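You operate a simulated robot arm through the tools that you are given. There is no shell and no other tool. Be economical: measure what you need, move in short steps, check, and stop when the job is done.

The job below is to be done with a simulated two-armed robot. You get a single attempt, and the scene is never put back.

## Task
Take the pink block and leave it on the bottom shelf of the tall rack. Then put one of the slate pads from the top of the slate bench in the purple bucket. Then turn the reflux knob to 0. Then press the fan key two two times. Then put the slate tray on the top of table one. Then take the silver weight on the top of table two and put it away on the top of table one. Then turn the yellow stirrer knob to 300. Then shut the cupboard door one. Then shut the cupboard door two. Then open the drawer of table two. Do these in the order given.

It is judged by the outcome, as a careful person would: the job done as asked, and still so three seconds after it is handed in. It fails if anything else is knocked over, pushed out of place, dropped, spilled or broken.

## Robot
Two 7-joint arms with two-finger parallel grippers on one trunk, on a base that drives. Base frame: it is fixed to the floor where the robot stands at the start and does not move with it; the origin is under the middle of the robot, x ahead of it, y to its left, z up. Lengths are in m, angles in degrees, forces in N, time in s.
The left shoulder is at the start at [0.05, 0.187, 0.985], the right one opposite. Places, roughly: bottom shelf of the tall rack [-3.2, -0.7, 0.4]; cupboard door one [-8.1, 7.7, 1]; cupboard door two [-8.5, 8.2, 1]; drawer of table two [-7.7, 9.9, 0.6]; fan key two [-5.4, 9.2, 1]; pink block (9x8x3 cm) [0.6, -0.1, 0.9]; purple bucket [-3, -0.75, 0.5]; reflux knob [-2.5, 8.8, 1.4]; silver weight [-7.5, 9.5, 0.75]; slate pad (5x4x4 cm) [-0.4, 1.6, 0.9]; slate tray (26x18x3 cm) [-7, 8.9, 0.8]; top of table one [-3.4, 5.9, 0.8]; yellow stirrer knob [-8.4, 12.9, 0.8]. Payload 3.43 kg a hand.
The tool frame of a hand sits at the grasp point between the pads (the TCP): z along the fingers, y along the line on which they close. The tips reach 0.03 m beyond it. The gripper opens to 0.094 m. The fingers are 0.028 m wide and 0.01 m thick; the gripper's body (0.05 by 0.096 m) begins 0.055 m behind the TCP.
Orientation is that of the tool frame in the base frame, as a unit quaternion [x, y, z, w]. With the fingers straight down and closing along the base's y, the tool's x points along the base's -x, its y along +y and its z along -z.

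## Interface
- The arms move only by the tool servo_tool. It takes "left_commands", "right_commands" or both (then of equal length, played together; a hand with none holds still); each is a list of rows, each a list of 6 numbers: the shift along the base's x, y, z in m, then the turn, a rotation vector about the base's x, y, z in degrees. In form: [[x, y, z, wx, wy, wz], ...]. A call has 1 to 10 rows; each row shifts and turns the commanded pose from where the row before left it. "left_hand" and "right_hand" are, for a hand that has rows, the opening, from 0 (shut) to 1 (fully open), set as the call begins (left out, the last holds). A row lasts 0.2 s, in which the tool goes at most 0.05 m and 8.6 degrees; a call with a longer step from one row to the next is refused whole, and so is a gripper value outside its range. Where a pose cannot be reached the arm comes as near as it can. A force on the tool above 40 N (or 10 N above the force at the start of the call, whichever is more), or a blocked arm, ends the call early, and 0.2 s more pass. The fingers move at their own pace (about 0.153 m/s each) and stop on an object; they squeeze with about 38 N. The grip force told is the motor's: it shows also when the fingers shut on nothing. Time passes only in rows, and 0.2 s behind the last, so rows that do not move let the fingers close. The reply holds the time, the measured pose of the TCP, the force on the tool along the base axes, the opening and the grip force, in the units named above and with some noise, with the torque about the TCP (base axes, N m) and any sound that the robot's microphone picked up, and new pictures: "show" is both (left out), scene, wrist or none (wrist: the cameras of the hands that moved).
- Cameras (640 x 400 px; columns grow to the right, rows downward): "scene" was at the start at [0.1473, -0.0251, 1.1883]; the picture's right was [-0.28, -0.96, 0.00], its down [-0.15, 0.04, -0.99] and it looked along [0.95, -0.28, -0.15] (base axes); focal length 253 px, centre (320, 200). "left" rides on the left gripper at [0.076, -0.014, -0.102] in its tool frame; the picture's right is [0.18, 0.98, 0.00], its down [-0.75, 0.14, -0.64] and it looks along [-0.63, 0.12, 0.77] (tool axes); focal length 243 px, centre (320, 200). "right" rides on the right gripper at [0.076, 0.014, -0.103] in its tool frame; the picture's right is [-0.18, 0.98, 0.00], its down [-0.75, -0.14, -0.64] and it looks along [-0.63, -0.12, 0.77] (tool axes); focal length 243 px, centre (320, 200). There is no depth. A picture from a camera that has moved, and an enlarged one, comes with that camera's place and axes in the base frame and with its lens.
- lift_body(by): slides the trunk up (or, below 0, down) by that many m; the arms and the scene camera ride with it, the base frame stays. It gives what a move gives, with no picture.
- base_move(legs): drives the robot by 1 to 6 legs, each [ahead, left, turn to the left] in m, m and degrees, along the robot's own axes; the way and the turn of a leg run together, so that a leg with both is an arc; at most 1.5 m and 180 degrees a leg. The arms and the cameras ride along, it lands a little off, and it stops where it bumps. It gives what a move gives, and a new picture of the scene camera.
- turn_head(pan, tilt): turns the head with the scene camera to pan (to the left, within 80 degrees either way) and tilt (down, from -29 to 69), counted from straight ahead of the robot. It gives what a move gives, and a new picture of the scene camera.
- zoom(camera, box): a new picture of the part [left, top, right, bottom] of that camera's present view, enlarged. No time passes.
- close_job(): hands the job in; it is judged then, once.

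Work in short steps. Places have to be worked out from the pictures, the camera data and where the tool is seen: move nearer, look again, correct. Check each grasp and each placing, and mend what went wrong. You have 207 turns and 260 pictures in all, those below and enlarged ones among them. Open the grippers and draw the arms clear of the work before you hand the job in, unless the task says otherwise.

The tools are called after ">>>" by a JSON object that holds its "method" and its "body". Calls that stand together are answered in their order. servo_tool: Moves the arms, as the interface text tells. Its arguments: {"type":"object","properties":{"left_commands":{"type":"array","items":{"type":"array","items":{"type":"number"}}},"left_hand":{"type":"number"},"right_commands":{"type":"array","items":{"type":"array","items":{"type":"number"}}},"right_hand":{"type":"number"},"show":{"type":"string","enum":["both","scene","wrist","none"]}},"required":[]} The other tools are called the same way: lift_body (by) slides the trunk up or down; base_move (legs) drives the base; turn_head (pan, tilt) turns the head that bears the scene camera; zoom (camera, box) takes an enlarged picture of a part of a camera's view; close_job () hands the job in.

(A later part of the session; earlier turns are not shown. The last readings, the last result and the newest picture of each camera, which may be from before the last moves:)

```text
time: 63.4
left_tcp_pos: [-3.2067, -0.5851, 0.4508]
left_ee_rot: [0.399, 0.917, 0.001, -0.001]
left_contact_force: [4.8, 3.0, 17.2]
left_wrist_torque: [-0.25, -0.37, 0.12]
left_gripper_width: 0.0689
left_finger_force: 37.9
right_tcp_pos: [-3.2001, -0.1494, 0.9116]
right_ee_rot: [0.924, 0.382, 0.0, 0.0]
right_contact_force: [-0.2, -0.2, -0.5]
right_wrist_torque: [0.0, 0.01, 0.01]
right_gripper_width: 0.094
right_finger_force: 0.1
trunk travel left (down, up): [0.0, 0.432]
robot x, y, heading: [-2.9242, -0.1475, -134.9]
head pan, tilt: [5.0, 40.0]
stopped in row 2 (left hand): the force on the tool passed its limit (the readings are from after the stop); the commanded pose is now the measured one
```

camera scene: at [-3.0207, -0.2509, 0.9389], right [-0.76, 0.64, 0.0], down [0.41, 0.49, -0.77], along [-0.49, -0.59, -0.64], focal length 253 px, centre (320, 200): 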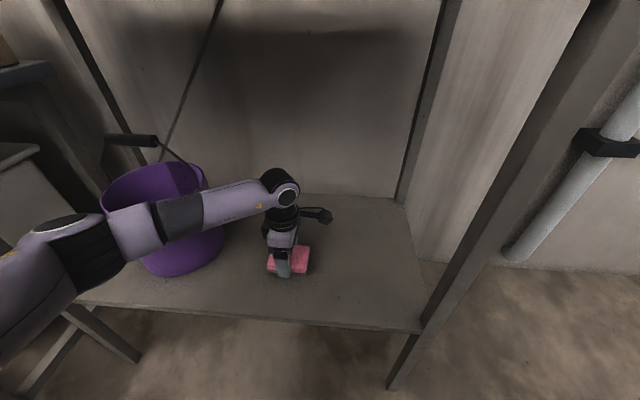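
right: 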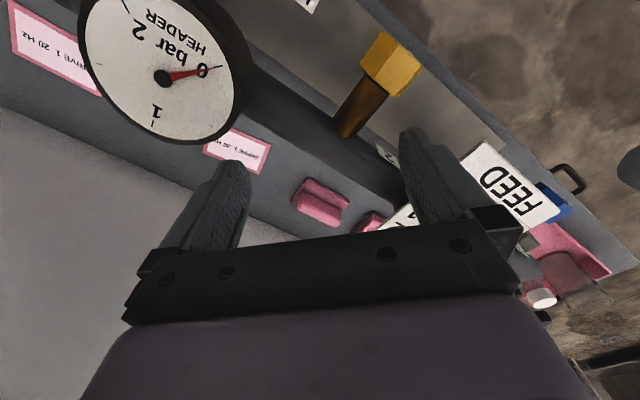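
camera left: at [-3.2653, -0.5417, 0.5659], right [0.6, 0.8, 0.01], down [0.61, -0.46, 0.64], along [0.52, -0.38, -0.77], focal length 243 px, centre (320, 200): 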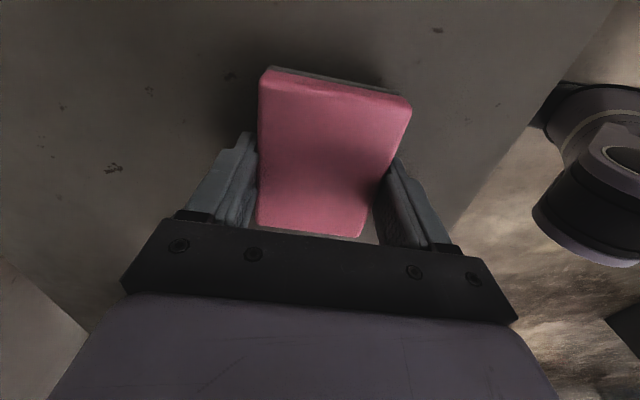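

Contact at z≈0.45: the block rests on the shelf. I open the hand and lift.

>>> {"method": "servo_tool", "body": {"left_commands": [[0, 0, 0, 0, 0, 0], [0, 0, 0, 0, 0, 0]], "left_hand": 1, "show": "none"}}

>>> {"method": "servo_tool", "body": {"left_commands": [[0, 0, 0.02, 0, 0, 0], [0, 0, 0.03, 0, 0, 0], [0, 0, 0.03, 0, 0, 0], [0.03, 0.03, 0.0, 0, 0, 0], [0.03, 0.03, 0.0, 0, 0, 0], [0.03, 0.03, 0, 0, 0, 0]]}}

```text
time: 64.0
left_tcp_pos: [-3.208, -0.5852, 0.4501]
left_ee_rot: [0.399, 0.917, 0.001, -0.002]
left_contact_force: [-6.8, -5.3, 18.9]
left_wrist_torque: [0.34, -0.71, -0.09]
left_gripper_width: 0.0901
left_finger_force: 0.0
right_tcp_pos: [-3.2016, -0.1501, 0.9111]
right_ee_rot: [0.924, 0.382, 0.0, 0.001]
right_contact_force: [-0.2, -0.5, 0.3]
right_wrist_torque: [-0.02, -0.01, 0.01]
right_gripper_width: 0.0942
right_finger_force: 0.0
trunk travel left (down, up): [0.0, 0.432]
robot x, y, heading: [-2.922, -0.1423, -134.8]
head pan, tilt: [5.0, 40.0]
```

```text
time: 65.4
left_tcp_pos: [-3.1158, -0.4941, 0.531]
left_ee_rot: [0.398, 0.917, 0.003, 0.0]
left_contact_force: [0.1, 0.4, -0.4]
left_wrist_torque: [0.02, -0.02, -0.02]
left_gripper_width: 0.0942
left_finger_force: 0.1
right_tcp_pos: [-3.2022, -0.1515, 0.911]
right_ee_rot: [0.924, 0.382, 0.0, 0.0]
right_contact_force: [-0.7, -0.2, -0.3]
right_wrist_torque: [0.01, -0.01, 0.06]
right_gripper_width: 0.0943
right_finger_force: 0.1
trunk travel left (down, up): [0.0, 0.432]
robot x, y, heading: [-2.9273, -0.1469, -135.0]
head pan, tilt: [5.0, 40.0]
camera scene: at [-3.0205, -0.251, 0.9389], right [-0.77, 0.64, 0.0], down [0.41, 0.49, -0.77], along [-0.49, -0.59, -0.64], focal length 253 px, centre (320, 200)
camera left: at [-3.1785, -0.4515, 0.6335], right [0.59, 0.81, 0.0], down [0.62, -0.46, 0.64], along [0.52, -0.38, -0.77], focal length 243 px, centre (320, 200)
```

scene: 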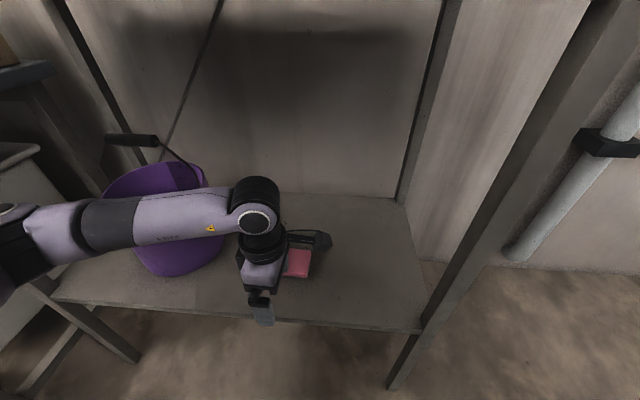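
left: 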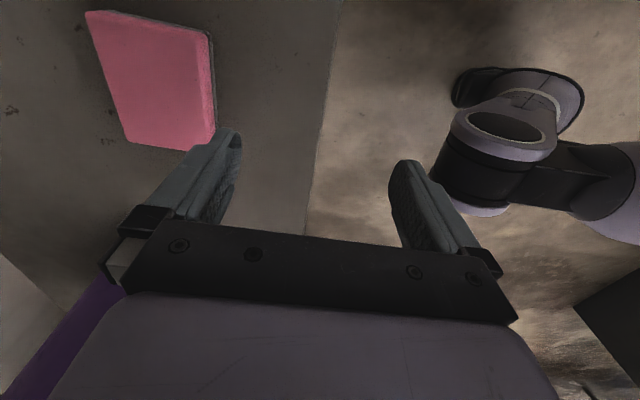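

The block sits on the bottom shelf. I back off, raise the trunk and turn to look for the slate pads.

>>> {"method": "base_move", "body": {"legs": [[-0.5, 0, 0], [0, 0, 165]]}}

>>> {"method": "lift_body", "body": {"by": 0.4}}

>>> {"method": "turn_head", "body": {"pan": 0, "tilt": 15}}

```text
time: 75.1
left_tcp_pos: [-2.2953, 0.4917, 0.5309]
left_ee_rot: [0.856, -0.517, -0.001, 0.003]
left_contact_force: [0.2, -0.6, 0.1]
left_wrist_torque: [0.0, 0.0, -0.02]
left_gripper_width: 0.0943
left_finger_force: 0.1
right_tcp_pos: [-2.3034, 0.1352, 0.9108]
right_ee_rot: [-0.258, 0.966, 0.0, 0.0]
right_contact_force: [0.5, -0.2, -0.1]
right_wrist_torque: [-0.01, 0.01, -0.01]
right_gripper_width: 0.094
right_finger_force: 0.0
trunk travel left (down, up): [0.0, 0.432]
robot x, y, heading: [-2.5705, 0.199, 29.8]
head pan, tilt: [5.0, 40.0]
camera scene: at [-2.4504, 0.2826, 0.9389], right [0.57, -0.82, 0.0], down [-0.53, -0.37, -0.77], along [0.63, 0.44, -0.64], focal length 253 px, centre (320, 200)
```

scene: 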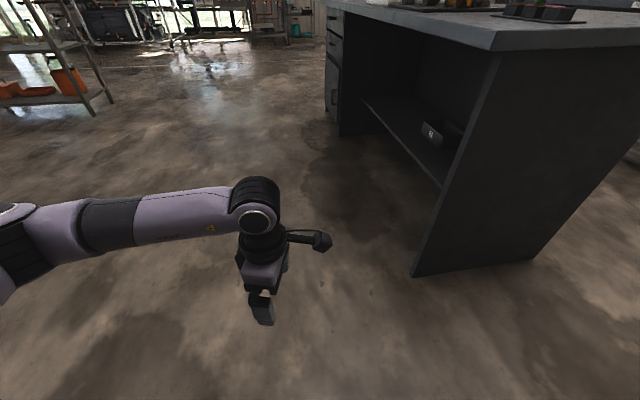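

```text
time: 79.0
left_tcp_pos: [-2.2942, 0.4908, 0.9311]
left_ee_rot: [0.856, -0.516, -0.001, 0.003]
left_contact_force: [-0.2, 0.0, 0.2]
left_wrist_torque: [0.0, -0.03, 0.0]
left_gripper_width: 0.0939
left_finger_force: 0.1
right_tcp_pos: [-2.3029, 0.1356, 1.3116]
right_ee_rot: [-0.257, 0.966, 0.0, 0.0]
right_contact_force: [0.1, -0.4, -0.1]
right_wrist_torque: [0.01, -0.02, -0.02]
right_gripper_width: 0.0941
right_finger_force: 0.1
trunk travel left (down, up): [-0.4, 0.032]
robot x, y, heading: [-2.5704, 0.2057, 29.8]
head pan, tilt: [5.0, 40.0]
```

```text
time: 79.9
left_tcp_pos: [-2.2938, 0.4898, 0.9309]
left_ee_rot: [0.856, -0.516, -0.001, 0.001]
left_contact_force: [0.5, 0.0, 0.3]
left_wrist_torque: [0.01, -0.04, 0.01]
left_gripper_width: 0.0942
left_finger_force: 0.0
right_tcp_pos: [-2.3018, 0.1363, 1.3115]
right_ee_rot: [-0.257, 0.967, -0.001, 0.0]
right_contact_force: [0.0, 0.9, 0.4]
right_wrist_torque: [-0.02, -0.02, -0.01]
right_gripper_width: 0.0941
right_finger_force: 0.0
trunk travel left (down, up): [-0.4, 0.032]
robot x, y, heading: [-2.57, 0.2052, 29.7]
head pan, tilt: [0.0, 15.0]
camera scene: at [-2.4392, 0.2805, 1.3783], right [0.5, -0.87, 0.0], down [-0.23, -0.13, -0.97], along [0.84, 0.48, -0.26], focal length 253 px, centre (320, 200)
```

scene: 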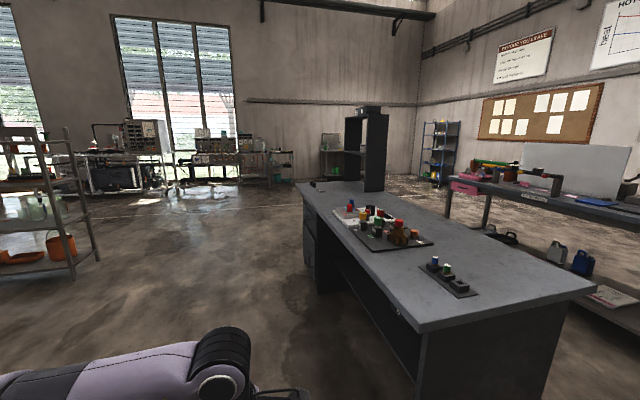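

The slate bench lies ahead; I zoom into its far end, where the pads should be.

>>> {"method": "zoom", "body": {"camera": "scene", "box": [290, 150, 490, 275]}}

```text
3.20 times, centred on (390, 212) of scene
camera zoom: at [-2.4392, 0.2805, 1.3783], right [0.5, -0.87, 0.0], down [-0.23, -0.13, -0.97], along [0.84, 0.48, -0.26], focal length 810 px, centre (96, 160)
```

zoom: 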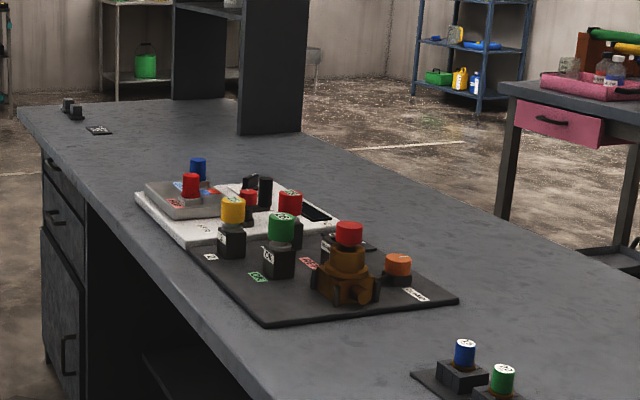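

The pads are the two small dark blocks near (-0.40,1.53) at the bench's far-left corner. I raise the left hand for safety, then drive along the left side of the bench, keeping ~0.6 m off.

>>> {"method": "servo_tool", "body": {"left_commands": [[0, 0, 0.045, 0, 0, 0], [0, 0, 0.045, 0, 0, 0], [0, 0, 0.045, 0, 0, 0], [0, 0, 0.045, 0, 0, 0], [0, 0, 0.045, 0, 0, 0], [0, 0, 0.045, 0, 0, 0]], "show": "none"}}

>>> {"method": "base_move", "body": {"legs": [[0, 0, 15], [0, 0.22, 0], [1.3, 0, 0], [1.3, 0, 0], [0, 0, -90]]}}

>>> {"method": "turn_head", "body": {"pan": 0, "tilt": 40}}

```text
time: 81.3
left_tcp_pos: [-2.2884, 0.4881, 1.2022]
left_ee_rot: [0.856, -0.516, 0.0, 0.002]
left_contact_force: [0.4, -0.5, 0.9]
left_wrist_torque: [0.0, -0.01, 0.03]
left_gripper_width: 0.0939
left_finger_force: 0.1
right_tcp_pos: [-2.3027, 0.1358, 1.3099]
right_ee_rot: [-0.256, 0.967, 0.0, 0.0]
right_contact_force: [0.4, 0.3, 0.2]
right_wrist_torque: [0.01, 0.05, 0.0]
right_gripper_width: 0.0939
right_finger_force: 0.1
trunk travel left (down, up): [-0.4, 0.032]
robot x, y, heading: [-2.5708, 0.2078, 29.8]
head pan, tilt: [0.0, 15.0]
```

```text
time: 100.0
left_tcp_pos: [-0.5101, 1.9789, 1.202]
left_ee_rot: [-0.353, 0.936, 0.002, -0.002]
left_contact_force: [0.5, 0.6, 0.2]
left_wrist_torque: [0.01, 0.01, 0.0]
left_gripper_width: 0.094
left_finger_force: 0.0
right_tcp_pos: [-0.8569, 1.9089, 1.3105]
right_ee_rot: [0.396, 0.918, 0.001, 0.0]
right_contact_force: [0.0, -0.3, -0.3]
right_wrist_torque: [0.02, 0.0, 0.01]
right_gripper_width: 0.0939
right_finger_force: 0.1
trunk travel left (down, up): [-0.4, 0.032]
robot x, y, heading: [-0.8541, 2.1896, -46.7]
head pan, tilt: [0.0, 15.0]
camera scene: at [-0.7505, 2.0769, 1.3784], right [-0.73, -0.69, 0.0], down [-0.18, 0.19, -0.97], along [0.66, -0.7, -0.26], focal length 253 px, centre (320, 200)
```

scene: 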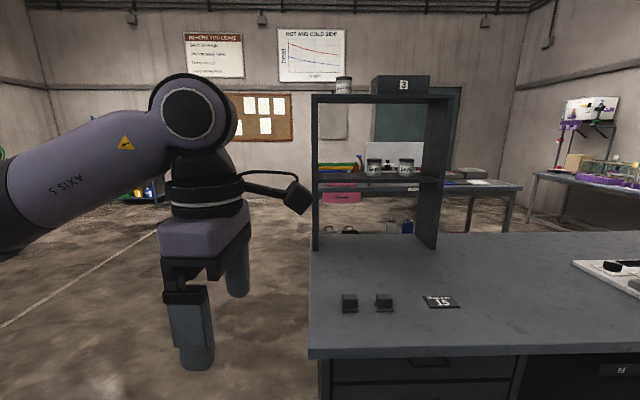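

```text
time: 100.9
left_tcp_pos: [-0.5102, 1.9776, 1.2011]
left_ee_rot: [-0.353, 0.936, 0.002, -0.002]
left_contact_force: [0.2, -0.4, 0.5]
left_wrist_torque: [-0.01, 0.01, -0.01]
left_gripper_width: 0.094
left_finger_force: 0.1
right_tcp_pos: [-0.8568, 1.9087, 1.3096]
right_ee_rot: [0.395, 0.919, -0.001, 0.0]
right_contact_force: [-0.3, 0.1, 0.4]
right_wrist_torque: [-0.02, -0.01, 0.03]
right_gripper_width: 0.0938
right_finger_force: 0.1
trunk travel left (down, up): [-0.4, 0.032]
robot x, y, heading: [-0.8549, 2.1858, -46.7]
head pan, tilt: [0.0, 40.0]
camera scene: at [-0.7561, 2.083, 1.3389], right [-0.73, -0.69, 0.0], down [-0.44, 0.47, -0.77], along [0.53, -0.56, -0.64], focal length 253 px, centre (320, 200)
```

scene: 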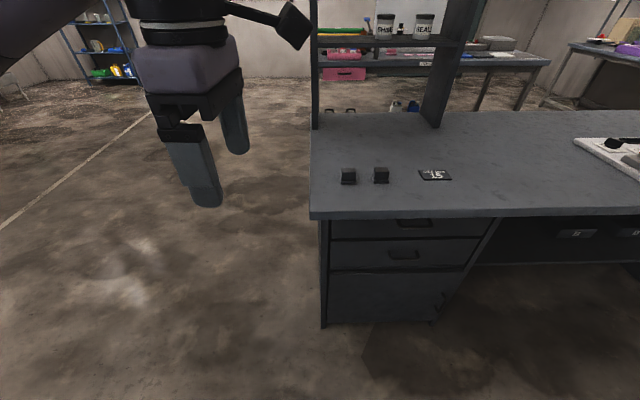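

Two pads are visible, about 0.1 m apart; the right one is near (-0.46,1.50). I zoom for their orientation.

>>> {"method": "zoom", "body": {"camera": "scene", "box": [320, 145, 460, 232]}}

```text
4.57 times, centred on (390, 188) of scene
camera zoom: at [-0.7561, 2.083, 1.3389], right [-0.73, -0.69, 0.0], down [-0.44, 0.47, -0.77], along [0.53, -0.56, -0.64], focal length 1156 px, centre (0, 253)
```

zoom: 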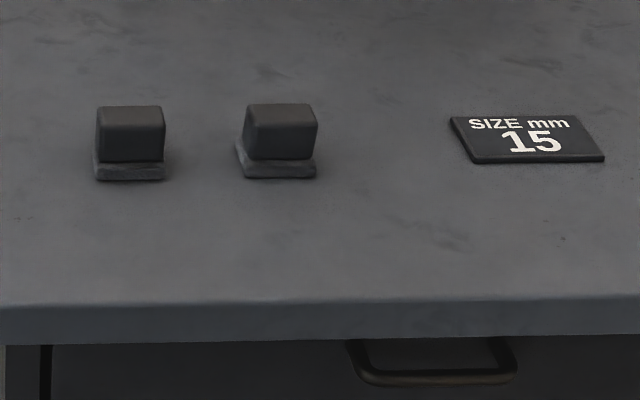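

Both pads are alike and aligned with the bench. I drive ahead 0.3 m so the right arm can reach the right-hand pad.

>>> {"method": "base_move", "body": {"legs": [[0.3, 0, 0]]}}

>>> {"method": "servo_tool", "body": {"right_commands": [[0.024, -0.025, -0.025, 0, 0, 0], [0.024, -0.025, -0.025, 0, 0, 0], [0.024, -0.025, -0.025, 0, 0, 0], [0.024, -0.025, -0.025, 0, 0, 0], [0.024, -0.025, -0.025, 0, 0, 0], [0.024, -0.025, -0.025, 0, 0, 0], [0.024, -0.025, -0.02, 0, 0, 0], [0.02, -0.02, -0.02, 0, 0, 0]]}}

```text
time: 102.9
left_tcp_pos: [-0.3025, 1.7616, 1.2014]
left_ee_rot: [-0.356, 0.934, 0.002, -0.002]
left_contact_force: [0.1, 0.5, 0.2]
left_wrist_torque: [0.03, -0.03, 0.01]
left_gripper_width: 0.0941
left_finger_force: 0.1
right_tcp_pos: [-0.6476, 1.6914, 1.3106]
right_ee_rot: [0.393, 0.919, 0.0, 0.0]
right_contact_force: [-0.3, -0.2, -0.2]
right_wrist_torque: [0.0, 0.02, -0.01]
right_gripper_width: 0.0941
right_finger_force: 0.1
trunk travel left (down, up): [-0.4, 0.032]
robot x, y, heading: [-0.645, 1.9667, -46.1]
head pan, tilt: [0.0, 40.0]
camera scene: at [-0.5484, 1.8654, 1.3388], right [-0.72, -0.69, 0.0], down [-0.44, 0.47, -0.77], along [0.53, -0.55, -0.64], focal length 253 px, centre (320, 200)
```

scene: 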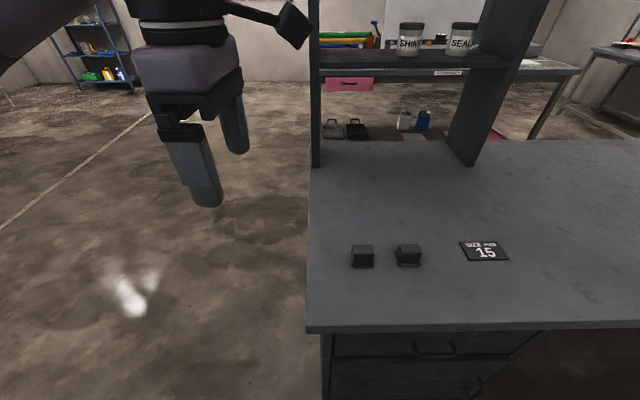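

```text
time: 104.7
left_tcp_pos: [-0.3023, 1.7619, 1.202]
left_ee_rot: [-0.356, 0.934, 0.002, -0.002]
left_contact_force: [0.0, 0.8, -0.1]
left_wrist_torque: [0.03, 0.0, -0.01]
left_gripper_width: 0.0944
left_finger_force: 0.0
right_tcp_pos: [-0.4608, 1.4963, 1.1225]
right_ee_rot: [0.393, 0.919, 0.0, 0.0]
right_contact_force: [0.6, -0.3, 0.0]
right_wrist_torque: [0.05, -0.01, 0.01]
right_gripper_width: 0.0939
right_finger_force: 0.1
trunk travel left (down, up): [-0.4, 0.032]
robot x, y, heading: [-0.644, 1.9703, -46.4]
head pan, tilt: [0.0, 40.0]
camera scene: at [-0.5485, 1.8655, 1.3388], right [-0.72, -0.69, 0.0], down [-0.44, 0.47, -0.77], along [0.53, -0.55, -0.64], focal length 253 px, centre (320, 200)
camera right: at [-0.5026, 1.5596, 1.2254], right [0.84, 0.55, 0.0], down [0.42, -0.64, 0.64], along [0.35, -0.54, -0.77], focal length 243 px, centre (320, 200)
```

scene: 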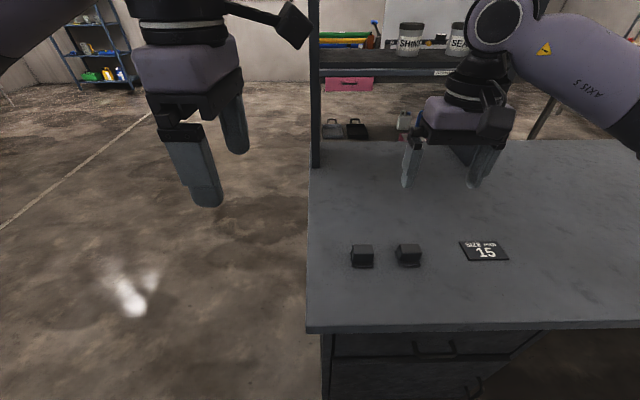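
right: 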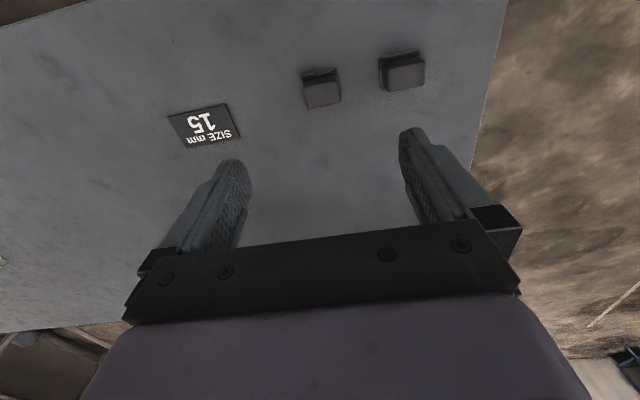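

Pad centre is at (-0.453,1.487), aligned with the hand. I descend to z≈0.928 so the fingertips grip the pad's upper body above its wider base.

>>> {"method": "servo_tool", "body": {"right_commands": [[0.008, -0.009, -0.03, 0, 0, 0], [0, 0, -0.04, 0, 0, 0], [0, 0, -0.04, 0, 0, 0], [0, 0, -0.04, 0, 0, 0], [0, 0, -0.03, 0, 0, 0], [0, 0, -0.014, 0, 0, 0]], "show": "wrist"}}

```text
time: 106.1
left_tcp_pos: [-0.302, 1.762, 1.2006]
left_ee_rot: [-0.356, 0.935, 0.002, -0.002]
left_contact_force: [-0.3, 0.6, 0.2]
left_wrist_torque: [0.01, 0.02, 0.02]
left_gripper_width: 0.0939
left_finger_force: 0.1
right_tcp_pos: [-0.4561, 1.4864, 0.9296]
right_ee_rot: [0.393, 0.92, 0.001, 0.0]
right_contact_force: [-0.1, -1.4, 0.4]
right_wrist_torque: [0.0, 0.03, 0.01]
right_gripper_width: 0.0944
right_finger_force: 0.1
trunk travel left (down, up): [-0.4, 0.032]
robot x, y, heading: [-0.6458, 1.9666, -46.4]
head pan, tilt: [0.0, 40.0]
camera right: at [-0.4981, 1.5504, 1.0312], right [0.84, 0.55, 0.0], down [0.42, -0.64, 0.64], along [0.35, -0.54, -0.77], focal length 243 px, centre (320, 200)
```

right: 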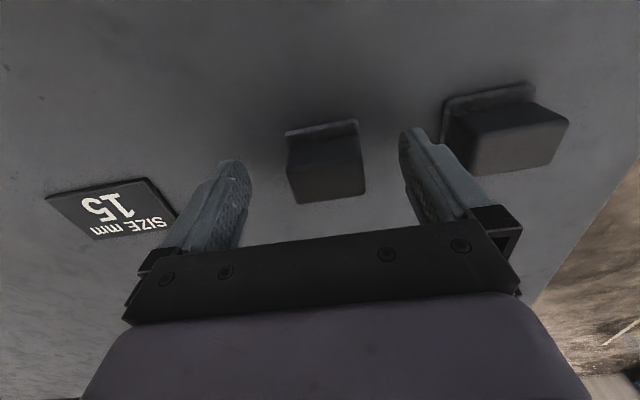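

The pad is well between the fingers. I close.

>>> {"method": "servo_tool", "body": {"right_commands": [[0, 0, 0, 0, 0, 0], [0, 0, 0, 0, 0, 0], [0, 0, 0, 0, 0, 0]], "right_hand": 0, "show": "none"}}

>>> {"method": "servo_tool", "body": {"right_commands": [[0, 0, 0.03, 0, 0, 0], [0, 0, 0.04, 0, 0, 0], [0, 0, 0.04, 0, 0, 0], [-0.01, 0.01, 0.04, 0, 0, 0], [-0.025, 0.025, 0.04, 0, 0, 0], [-0.03, 0.03, 0.03, 0, 0, 0], [-0.03, 0.03, 0, 0, 0, 0]]}}

```text
time: 106.9
left_tcp_pos: [-0.3031, 1.7615, 1.2017]
left_ee_rot: [-0.356, 0.935, 0.002, -0.002]
left_contact_force: [0.6, 0.2, 0.3]
left_wrist_torque: [-0.02, 0.02, 0.0]
left_gripper_width: 0.094
left_finger_force: 0.0
right_tcp_pos: [-0.4566, 1.4866, 0.9295]
right_ee_rot: [0.393, 0.92, 0.0, 0.0]
right_contact_force: [0.2, -0.2, 0.8]
right_wrist_torque: [-0.01, -0.02, 0.0]
right_gripper_width: 0.0427
right_finger_force: 38.3
trunk travel left (down, up): [-0.4, 0.032]
robot x, y, heading: [-0.6485, 1.9642, -46.2]
head pan, tilt: [0.0, 40.0]
```

```text
refused: row 5 steps farther than a row can; nothing moved
```

Gripped at 0.043 m. I lift with smaller steps.

>>> {"method": "servo_tool", "body": {"right_commands": [[0, 0, 0.03, 0, 0, 0], [0, 0, 0.04, 0, 0, 0], [0, 0, 0.04, 0, 0, 0], [0, 0, 0.04, 0, 0, 0], [-0.02, 0.02, 0.03, 0, 0, 0], [-0.025, 0.025, 0.02, 0, 0, 0], [-0.03, 0.03, 0, 0, 0, 0], [-0.03, 0.03, 0, 0, 0, 0]]}}

```text
time: 108.7
left_tcp_pos: [-0.303, 1.7621, 1.2001]
left_ee_rot: [-0.355, 0.935, 0.001, -0.001]
left_contact_force: [-0.2, 0.9, -0.4]
left_wrist_torque: [-0.01, -0.01, -0.02]
left_gripper_width: 0.094
left_finger_force: 0.0
right_tcp_pos: [-0.5624, 1.5909, 1.1256]
right_ee_rot: [0.394, 0.919, 0.0, 0.0]
right_contact_force: [0.7, 0.2, 0.1]
right_wrist_torque: [0.0, 0.02, -0.03]
right_gripper_width: 0.0428
right_finger_force: 38.2
trunk travel left (down, up): [-0.4, 0.032]
robot x, y, heading: [-0.6469, 1.9671, -46.7]
head pan, tilt: [0.0, 40.0]
camera scene: at [-0.5491, 1.8661, 1.3389], right [-0.72, -0.69, 0.0], down [-0.44, 0.46, -0.77], along [0.53, -0.55, -0.64], focal length 253 px, centre (320, 200)
camera right: at [-0.6037, 1.6559, 1.2282], right [0.84, 0.54, 0.0], down [0.42, -0.64, 0.64], along [0.35, -0.54, -0.77], focal length 243 px, centre (320, 200)
```

scene: 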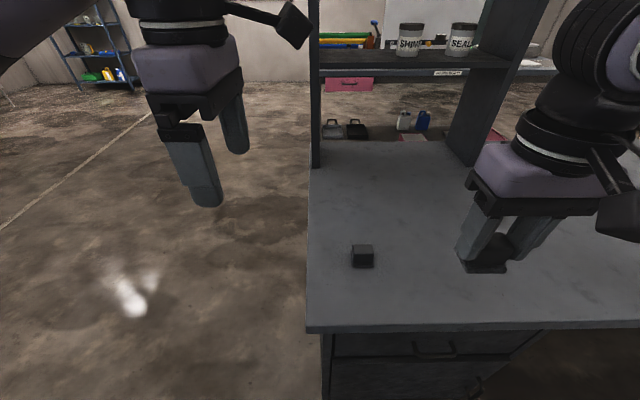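
right: 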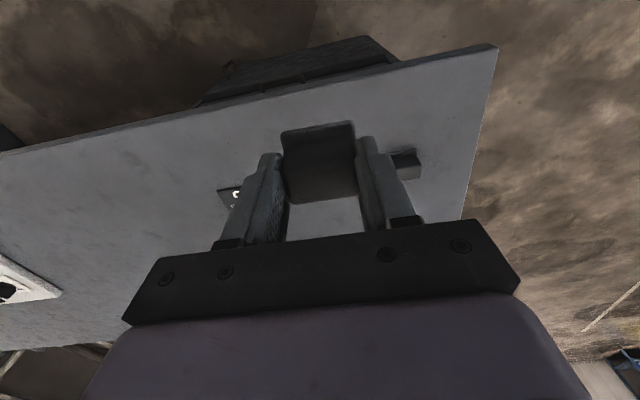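

The pad is held and the other pad is undisturbed. I drive back the same way to the rack.

>>> {"method": "base_move", "body": {"legs": [[-0.35, 0, 0], [0, 0, -88.5], [1.25, 0, 0], [1.2, 0, 0], [0, 0.645, 0], [0.3, 0, 0]]}}

```text
time: 131.3
left_tcp_pos: [-2.6325, -0.5274, 1.2006]
left_ee_rot: [0.409, 0.913, 0.002, 0.0]
left_contact_force: [-0.6, -0.2, 0.0]
left_wrist_torque: [0.02, -0.01, 0.0]
left_gripper_width: 0.094
left_finger_force: 0.1
right_tcp_pos: [-2.8017, -0.2689, 1.1254]
right_ee_rot: [0.929, 0.371, 0.0, 0.001]
right_contact_force: [-0.8, 0.4, -0.1]
right_wrist_torque: [0.0, 0.0, -0.03]
right_gripper_width: 0.0427
right_finger_force: 38.0
trunk travel left (down, up): [-0.4, 0.032]
robot x, y, heading: [-2.4249, -0.181, -136.5]
head pan, tilt: [0.0, 40.0]
camera scene: at [-2.5298, -0.2802, 1.3388], right [-0.69, 0.72, 0.0], down [0.47, 0.44, -0.77], along [-0.55, -0.53, -0.64], focal length 253 px, centre (320, 200)
```

scene: 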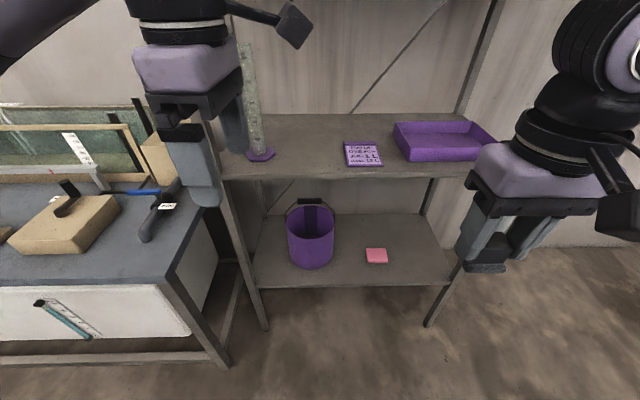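

The pink block rests on the shelf. I zoom on the bucket to judge its rim and handle.

>>> {"method": "zoom", "body": {"camera": "scene", "box": [250, 170, 400, 290]}}

```text
3.33 times, centred on (325, 230) of scene
camera zoom: at [-2.5298, -0.2802, 1.3388], right [-0.69, 0.72, 0.0], down [0.47, 0.44, -0.77], along [-0.55, -0.53, -0.64], focal length 843 px, centre (303, 100)
```

zoom: 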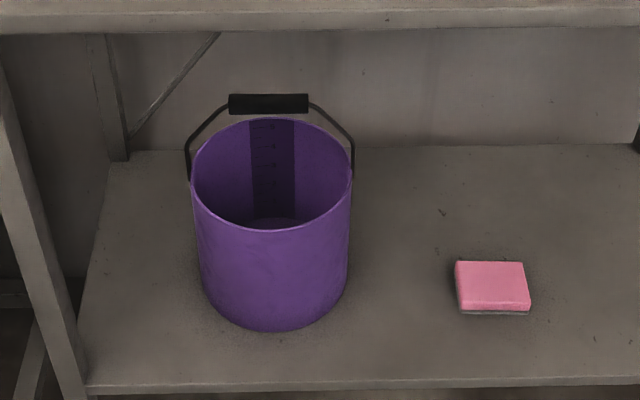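

The bucket's handle stands up over its middle; I'll enter its front half with the tool tilted ~42° forward so the wrist stays outside the middle shelf. I lower the trunk, then tilt/extend the right hand while retracting the left.

>>> {"method": "lift_body", "body": {"by": -0.2}}

>>> {"method": "servo_tool", "body": {"right_commands": [[-0.022, -0.021, -0.02, -5.8, 6.1, 0], [-0.022, -0.021, -0.02, -5.8, 6.1, 0], [-0.022, -0.021, -0.02, -5.8, 6.1, 0], [-0.022, -0.021, -0.03, -5.8, 6.1, 0], [-0.01, -0.01, -0.04, -5.8, 6.1, 0], [0, 0, -0.04, 0, 0, 0], [0, 0, -0.03, 0, 0, 0]], "left_commands": [[0.017, 0.008, 0, 0, 0, 0], [0.017, 0.008, 0, 0, 0, 0], [0.017, 0.008, 0, 0, 0, 0], [0.017, 0.008, 0, 0, 0, 0], [0.017, 0.008, 0, 0, 0, 0], [0.015, 0.007, 0, 0, 0, 0], [0.015, 0.007, 0, 0, 0, 0]]}}

```text
time: 133.4
left_tcp_pos: [-2.632, -0.5281, 1.0014]
left_ee_rot: [0.41, 0.912, 0.003, 0.001]
left_contact_force: [0.4, -0.6, -0.2]
left_wrist_torque: [0.0, -0.04, 0.03]
left_gripper_width: 0.094
left_finger_force: 0.1
right_tcp_pos: [-2.8021, -0.2685, 0.926]
right_ee_rot: [0.929, 0.371, 0.0, 0.001]
right_contact_force: [0.5, 0.1, -0.9]
right_wrist_torque: [-0.01, 0.04, 0.0]
right_gripper_width: 0.0429
right_finger_force: 37.5
trunk travel left (down, up): [-0.2, 0.232]
robot x, y, heading: [-2.4274, -0.1832, -136.2]
head pan, tilt: [0.0, 40.0]
```

```text
time: 135.0
left_tcp_pos: [-2.5171, -0.4732, 1.0018]
left_ee_rot: [0.41, 0.912, 0.003, 0.0]
left_contact_force: [-0.1, -0.6, -0.1]
left_wrist_torque: [0.02, 0.01, -0.02]
left_gripper_width: 0.094
left_finger_force: 0.1
right_tcp_pos: [-2.9044, -0.3618, 0.7249]
right_ee_rot: [0.867, 0.346, -0.333, 0.133]
right_contact_force: [-0.6, 1.1, -0.8]
right_wrist_torque: [0.02, -0.06, 0.02]
right_gripper_width: 0.043
right_finger_force: 38.3
trunk travel left (down, up): [-0.2, 0.232]
robot x, y, heading: [-2.4281, -0.1854, -136.6]
head pan, tilt: [0.0, 40.0]
camera scene: at [-2.5293, -0.2798, 1.1389], right [-0.69, 0.72, 0.0], down [0.47, 0.44, -0.77], along [-0.56, -0.53, -0.64], focal length 253 px, centre (320, 200)
camera right: at [-2.8027, -0.2869, 0.7495], right [0.58, -0.81, 0.12], down [-0.19, 0.01, 0.98], along [-0.79, -0.59, -0.15], focal length 243 px, centre (320, 200)
camera left: at [-2.579, -0.4286, 1.1042], right [0.61, 0.79, 0.01], down [0.6, -0.47, 0.64], along [0.51, -0.39, -0.77], focal length 243 px, centre (320, 200)
```

scene: 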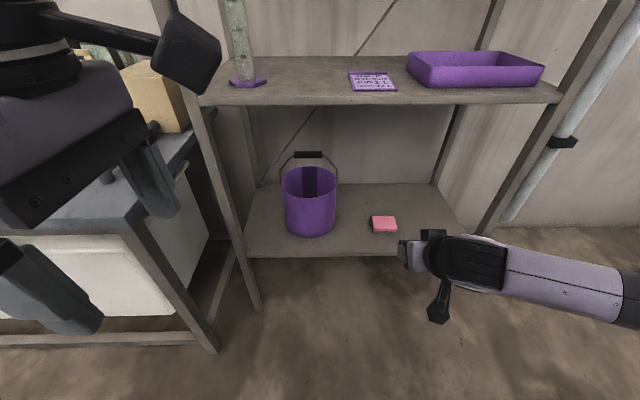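
right: 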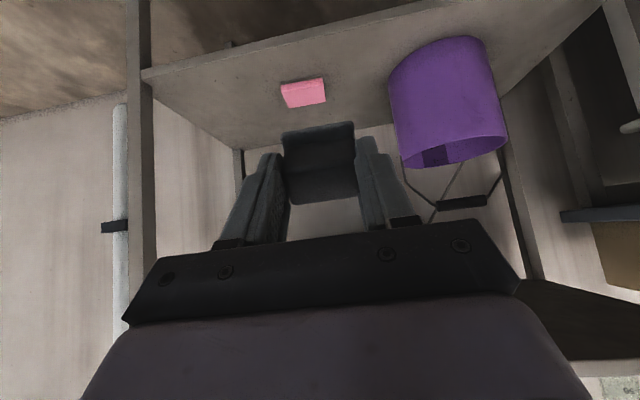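
left: 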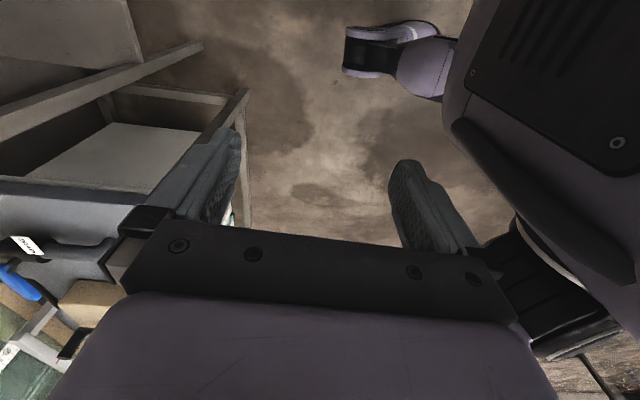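

The hand is tilted with the pad; the bucket is to its left. I shift the hand left outside the rack, then move the base ahead 0.27 m and left 0.08 m.

>>> {"method": "servo_tool", "body": {"right_commands": [[0.026, -0.0275, 0, 0, 0, 0], [0.026, -0.0275, 0, 0, 0, 0], [0.026, -0.0275, 0, 0, 0, 0], [0.026, -0.0275, 0, 0, 0, 0]], "show": "none"}}

>>> {"method": "base_move", "body": {"legs": [[0.0, 0.08, 1.5], [0.25, 0, 0]]}}

```text
time: 136.0
left_tcp_pos: [-2.5176, -0.4742, 1.0017]
left_ee_rot: [0.409, 0.912, 0.003, 0.0]
left_contact_force: [-0.9, 0.7, 0.2]
left_wrist_torque: [0.01, 0.01, -0.02]
left_gripper_width: 0.0942
left_finger_force: 0.0
right_tcp_pos: [-2.7963, -0.47, 0.7258]
right_ee_rot: [0.867, 0.346, -0.334, 0.132]
right_contact_force: [-0.3, -0.4, -1.8]
right_wrist_torque: [0.01, 0.0, -0.03]
right_gripper_width: 0.0429
right_finger_force: 38.1
trunk travel left (down, up): [-0.2, 0.232]
robot x, y, heading: [-2.4273, -0.185, -136.7]
head pan, tilt: [0.0, 40.0]
```

```text
time: 138.5
left_tcp_pos: [-2.6206, -0.704, 1.002]
left_ee_rot: [0.395, 0.919, 0.002, 0.0]
left_contact_force: [-0.6, 0.2, 0.3]
left_wrist_torque: [-0.03, 0.0, -0.02]
left_gripper_width: 0.094
left_finger_force: 0.0
right_tcp_pos: [-2.9016, -0.7089, 0.7264]
right_ee_rot: [0.861, 0.36, -0.331, 0.138]
right_contact_force: [1.0, -0.7, -0.4]
right_wrist_torque: [-0.02, -0.04, -0.03]
right_gripper_width: 0.0429
right_finger_force: 37.6
trunk travel left (down, up): [-0.2, 0.232]
robot x, y, heading: [-2.5391, -0.4087, -134.5]
head pan, tilt: [0.0, 40.0]
camera scene: at [-2.6393, -0.5107, 1.1388], right [-0.71, 0.7, 0.0], down [0.45, 0.46, -0.77], along [-0.54, -0.55, -0.64], focal length 253 px, centre (320, 200)
```

scene: 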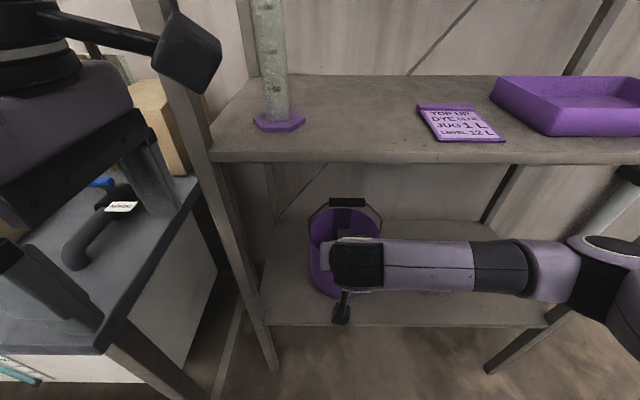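

Hand centred on the bucket (along 0.20 vs 0.215), at the front plane. I move in 0.10 m while lowering slightly to z≈0.695.

>>> {"method": "servo_tool", "body": {"right_commands": [[-0.027, -0.02, -0.015, 0, 0, 0], [-0.027, -0.02, -0.008, 0, 0, 0], [-0.027, -0.02, -0.008, 0, 0, 0]]}}

```text
time: 139.3
left_tcp_pos: [-2.6221, -0.7041, 1.0029]
left_ee_rot: [0.395, 0.918, 0.004, 0.001]
left_contact_force: [-0.7, 1.2, 0.1]
left_wrist_torque: [-0.06, 0.03, 0.0]
left_gripper_width: 0.0941
left_finger_force: 0.1
right_tcp_pos: [-2.9815, -0.7695, 0.6931]
right_ee_rot: [0.861, 0.361, -0.33, 0.139]
right_contact_force: [-0.9, 0.2, -0.1]
right_wrist_torque: [-0.02, -0.04, 0.0]
right_gripper_width: 0.0429
right_finger_force: 37.5
trunk travel left (down, up): [-0.2, 0.232]
robot x, y, heading: [-2.5382, -0.4068, -134.6]
head pan, tilt: [0.0, 40.0]
camera scene: at [-2.6393, -0.5107, 1.1388], right [-0.71, 0.7, 0.0], down [0.45, 0.46, -0.77], along [-0.54, -0.55, -0.64], focal length 253 px, centre (320, 200)
camera right: at [-2.8835, -0.691, 0.7187], right [0.61, -0.79, 0.12], down [-0.19, 0.01, 0.98], along [-0.77, -0.62, -0.15], focal length 243 px, centre (320, 200)
```

scene: 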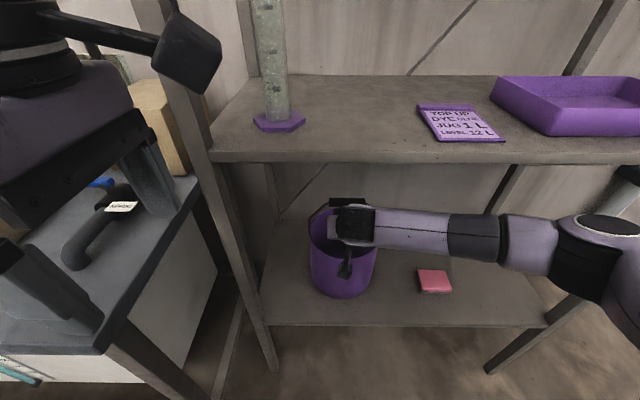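
right: 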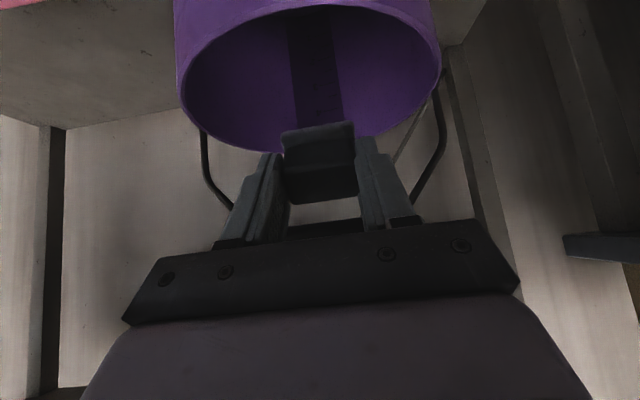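

Well centred over the bucket's opening. I lower 0.06 m so the pad is inside the rim.

>>> {"method": "servo_tool", "body": {"right_commands": [[-0.005, -0.004, -0.02, 0, 0, 0], [0, 0, -0.02, 0, 0, 0], [0, 0, -0.02, 0, 0, 0]]}}

```text
time: 140.1
left_tcp_pos: [-2.6214, -0.7043, 1.0017]
left_ee_rot: [0.395, 0.919, 0.003, 0.0]
left_contact_force: [-0.3, -0.3, -0.3]
left_wrist_torque: [0.02, -0.01, 0.01]
left_gripper_width: 0.0938
left_finger_force: 0.0
right_tcp_pos: [-2.9856, -0.7731, 0.6319]
right_ee_rot: [0.861, 0.36, -0.331, 0.138]
right_contact_force: [-0.5, -0.1, 0.2]
right_wrist_torque: [0.0, -0.02, -0.01]
right_gripper_width: 0.0431
right_finger_force: 37.6
trunk travel left (down, up): [-0.2, 0.232]
robot x, y, heading: [-2.5357, -0.4076, -134.6]
head pan, tilt: [0.0, 40.0]
camera scene: at [-2.6393, -0.5106, 1.1389], right [-0.71, 0.7, 0.0], down [0.45, 0.46, -0.77], along [-0.54, -0.55, -0.64], focal length 253 px, centre (320, 200)
camera right: at [-2.888, -0.6947, 0.6581], right [0.6, -0.79, 0.12], down [-0.19, 0.01, 0.98], along [-0.77, -0.62, -0.15], focal length 243 px, centre (320, 200)
```

scene: 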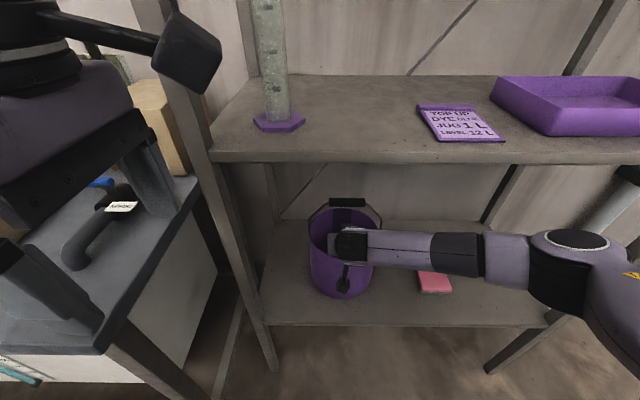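
right: 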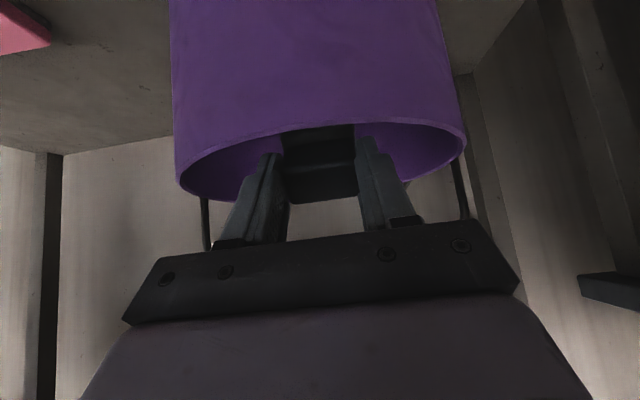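

The pad is inside the rim. I lower another 0.025 m and open.

>>> {"method": "servo_tool", "body": {"right_commands": [[-0.005, -0.005, -0.012, 0, 0, 0], [-0.003, -0.003, -0.013, 0, 0, 0]], "show": "none"}}

>>> {"method": "servo_tool", "body": {"right_commands": [[0, 0, 0, 0, 0, 0], [0, 0, 0, 0, 0, 0], [0, 0, 0, 0, 0, 0]], "right_hand": 0.85}}

```text
time: 140.7
left_tcp_pos: [-2.6212, -0.7038, 1.0014]
left_ee_rot: [0.396, 0.918, 0.003, 0.001]
left_contact_force: [0.3, -0.5, -0.7]
left_wrist_torque: [-0.01, 0.0, 0.0]
left_gripper_width: 0.0938
left_finger_force: 0.1
right_tcp_pos: [-2.9957, -0.7816, 0.6088]
right_ee_rot: [0.861, 0.36, -0.332, 0.139]
right_contact_force: [0.1, 0.4, -0.6]
right_wrist_torque: [-0.02, -0.02, -0.04]
right_gripper_width: 0.0429
right_finger_force: 37.8
trunk travel left (down, up): [-0.2, 0.232]
robot x, y, heading: [-2.5408, -0.4116, -134.6]
head pan, tilt: [0.0, 40.0]
```

```text
time: 141.5
left_tcp_pos: [-2.6211, -0.7038, 1.0031]
left_ee_rot: [0.396, 0.918, 0.003, 0.0]
left_contact_force: [0.6, 1.1, -0.6]
left_wrist_torque: [0.01, 0.02, 0.0]
left_gripper_width: 0.094
left_finger_force: 0.0
right_tcp_pos: [-2.995, -0.7807, 0.6084]
right_ee_rot: [0.861, 0.361, -0.331, 0.139]
right_contact_force: [-0.4, -0.7, 0.6]
right_wrist_torque: [0.0, -0.04, -0.07]
right_gripper_width: 0.0795
right_finger_force: 0.1
trunk travel left (down, up): [-0.2, 0.232]
robot x, y, heading: [-2.5386, -0.4135, -134.8]
head pan, tilt: [0.0, 40.0]
camera scene: at [-2.6392, -0.5106, 1.1389], right [-0.71, 0.7, 0.0], down [0.45, 0.46, -0.77], along [-0.54, -0.55, -0.64], focal length 253 px, centre (320, 200)
camera right: at [-2.8969, -0.7036, 0.6351], right [0.61, -0.79, 0.12], down [-0.19, 0.01, 0.98], along [-0.77, -0.62, -0.15], focal length 243 px, centre (320, 200)
```

scene: 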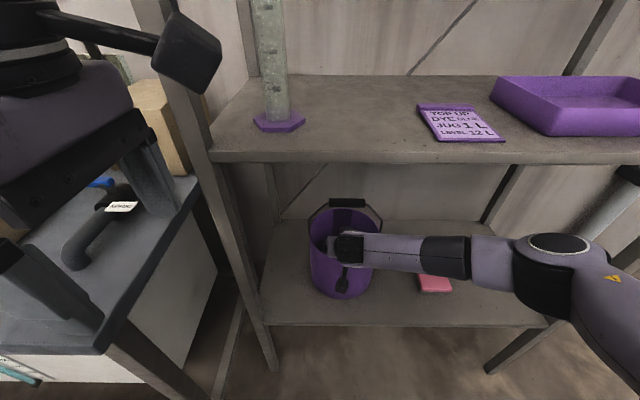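
right: 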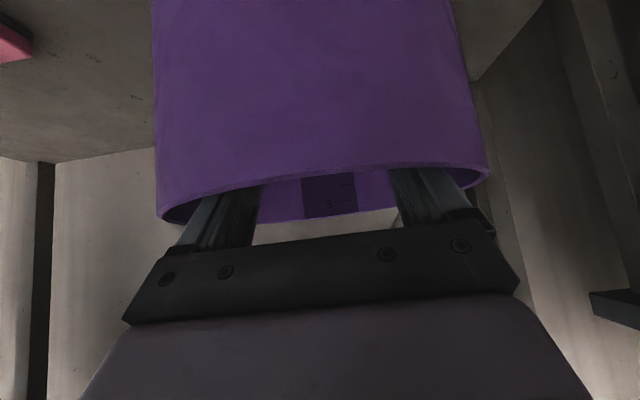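

The pad has dropped into the bucket. I lift out and back, then check.

>>> {"method": "servo_tool", "body": {"right_commands": [[0.005, 0.005, 0.03, 0, 0, 0], [0.005, 0.005, 0.03, 0, 0, 0], [0.015, 0.015, 0.025, 0, 0, 0], [0.03, 0.03, 0, 0, 0, 0], [0.03, 0.03, 0, 0, 0, 0], [0.03, 0.03, 0, 0, 0, 0]], "show": "none"}}

>>> {"method": "base_move", "body": {"legs": [[-0.3, 0, 0]]}}

>>> {"method": "lift_body", "body": {"by": 0.4}}

>>> {"method": "zoom", "body": {"camera": "scene", "box": [220, 170, 460, 320]}}

```text
time: 142.9
left_tcp_pos: [-2.6212, -0.7033, 1.0016]
left_ee_rot: [0.396, 0.918, 0.002, 0.0]
left_contact_force: [0.1, 0.2, 0.4]
left_wrist_torque: [-0.01, -0.02, 0.02]
left_gripper_width: 0.0941
left_finger_force: 0.0
right_tcp_pos: [-2.8782, -0.6661, 0.6942]
right_ee_rot: [0.861, 0.361, -0.331, 0.139]
right_contact_force: [0.7, 0.4, 0.6]
right_wrist_torque: [-0.02, -0.01, 0.02]
right_gripper_width: 0.0799
right_finger_force: 0.1
trunk travel left (down, up): [-0.2, 0.232]
robot x, y, heading: [-2.5383, -0.4113, -134.7]
head pan, tilt: [0.0, 40.0]
```

```text
time: 144.9
left_tcp_pos: [-2.4045, -0.4864, 1.0026]
left_ee_rot: [0.392, 0.92, 0.003, 0.0]
left_contact_force: [-0.1, 0.4, -1.6]
left_wrist_torque: [0.01, -0.04, -0.04]
left_gripper_width: 0.0941
left_finger_force: 0.0
right_tcp_pos: [-2.6637, -0.4519, 0.695]
right_ee_rot: [0.859, 0.365, -0.33, 0.141]
right_contact_force: [0.0, 0.3, 0.1]
right_wrist_torque: [-0.02, -0.01, -0.03]
right_gripper_width: 0.0798
right_finger_force: 0.0
trunk travel left (down, up): [-0.2, 0.232]
robot x, y, heading: [-2.3227, -0.1927, -134.2]
head pan, tilt: [0.0, 40.0]
camera scene: at [-2.425, -0.293, 1.1389], right [-0.72, 0.7, 0.0], down [0.45, 0.46, -0.77], along [-0.53, -0.55, -0.64], focal length 253 px, centre (320, 200)
```

scene: 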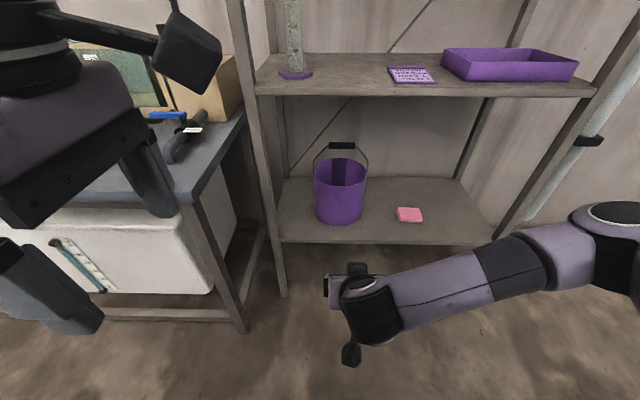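

```text
time: 147.4
left_tcp_pos: [-2.4042, -0.4863, 1.2336]
left_ee_rot: [0.39, 0.921, 0.004, 0.0]
left_contact_force: [0.5, 0.4, 0.1]
left_wrist_torque: [-0.05, -0.02, -0.02]
left_gripper_width: 0.0939
left_finger_force: 0.1
right_tcp_pos: [-2.6623, -0.4515, 0.9258]
right_ee_rot: [0.859, 0.364, -0.331, 0.14]
right_contact_force: [0.3, -0.3, 0.1]
right_wrist_torque: [-0.03, -0.03, 0.02]
right_gripper_width: 0.0799
right_finger_force: 0.0
right hand out of reach, approached as far as the arm can: row 1
trunk travel left (down, up): [-0.432, 0.0]
robot x, y, heading: [-2.3221, -0.1919, -133.7]
head pan, tilt: [0.0, 40.0]
```

```text
2.67 times, centred on (340, 245) of scene
camera zoom: at [-2.4251, -0.2931, 1.3704], right [-0.72, 0.7, 0.0], down [0.45, 0.46, -0.77], along [-0.53, -0.55, -0.64], focal length 675 px, centre (267, 80)
```

zoom: 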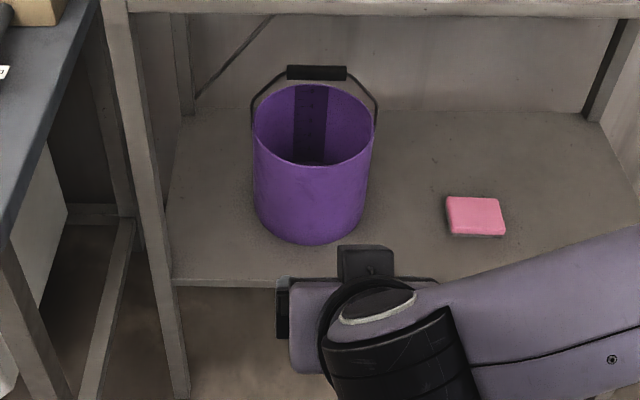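

The shelf shows only bucket and block, so the pad is in the bucket. I bring the right hand back to vertical, then turn toward the next area (the reflux knob near (-2.5,8.8)).

>>> {"method": "servo_tool", "body": {"right_commands": [[0, 0, 0.03, 6.05, -5.85, 0], [0, 0, 0.03, 6.05, -5.85, 0], [0, 0, 0.03, 6.05, -5.85, 0], [0, 0, 0.03, 6.05, -5.85, 0], [0, 0, 0.03, 6.05, -5.85, 0]], "show": "none"}}

>>> {"method": "base_move", "body": {"legs": [[-0.4, 0, 0], [0, 0, -136]]}}

>>> {"method": "turn_head", "body": {"pan": 0, "tilt": 10}}

```text
time: 148.6
left_tcp_pos: [-2.4062, -0.4858, 1.2323]
left_ee_rot: [0.391, 0.92, 0.003, 0.001]
left_contact_force: [-0.2, -0.5, -0.4]
left_wrist_torque: [0.0, 0.03, 0.02]
left_gripper_width: 0.0937
left_finger_force: 0.0
right_tcp_pos: [-2.6601, -0.4495, 1.0786]
right_ee_rot: [0.921, 0.391, 0.001, 0.0]
right_contact_force: [-0.3, 0.5, 0.0]
right_wrist_torque: [0.0, -0.01, 0.0]
right_gripper_width: 0.0803
right_finger_force: 0.1
trunk travel left (down, up): [-0.432, 0.0]
robot x, y, heading: [-2.3199, -0.1947, -133.9]
head pan, tilt: [0.0, 40.0]
```

```text
time: 156.9
left_tcp_pos: [-2.1718, 0.3819, 1.2343]
left_ee_rot: [0.999, -0.045, 0.002, 0.003]
left_contact_force: [-0.1, 0.0, -0.3]
left_wrist_torque: [0.0, 0.03, 0.01]
left_gripper_width: 0.0939
left_finger_force: 0.1
right_tcp_pos: [-1.9523, 0.5209, 1.0771]
right_ee_rot: [-0.688, 0.726, 0.001, 0.0]
right_contact_force: [-0.7, 0.4, 1.1]
right_wrist_torque: [0.03, -0.02, 0.0]
right_gripper_width: 0.0798
right_finger_force: 0.1
trunk travel left (down, up): [-0.432, 0.0]
robot x, y, heading: [-2.0328, 0.1044, 86.7]
head pan, tilt: [0.0, 40.0]
camera scene: at [-2.0293, 0.2508, 1.3704], right [1.0, -0.05, 0.0], down [-0.04, -0.64, -0.77], along [0.04, 0.76, -0.64], focal length 253 px, centre (320, 200)
```

scene: 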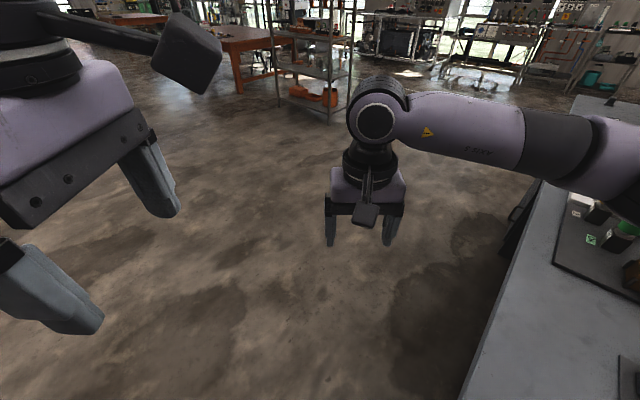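

```text
time: 157.8
left_tcp_pos: [-2.171, 0.3817, 1.233]
left_ee_rot: [0.999, -0.044, 0.001, 0.002]
left_contact_force: [0.1, -0.7, -0.4]
left_wrist_torque: [0.0, -0.01, 0.03]
left_gripper_width: 0.0938
left_finger_force: 0.1
right_tcp_pos: [-1.9533, 0.5211, 1.0778]
right_ee_rot: [-0.688, 0.725, 0.0, -0.001]
right_contact_force: [-0.9, -0.2, 0.1]
right_wrist_torque: [0.01, 0.02, -0.01]
right_gripper_width: 0.0798
right_finger_force: 0.0
trunk travel left (down, up): [-0.432, 0.0]
robot x, y, heading: [-2.0366, 0.1058, 86.9]
head pan, tilt: [0.0, 10.0]
camera scene: at [-2.0289, 0.2588, 1.418], right [1.0, -0.05, 0.0], down [-0.01, -0.17, -0.98], along [0.05, 0.98, -0.17], focal length 253 px, centre (320, 200)
```

scene: 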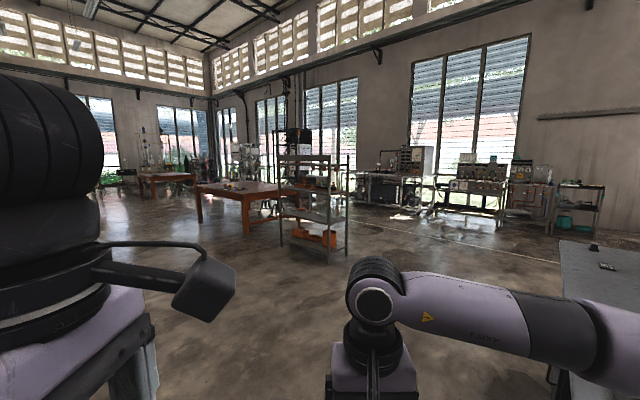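

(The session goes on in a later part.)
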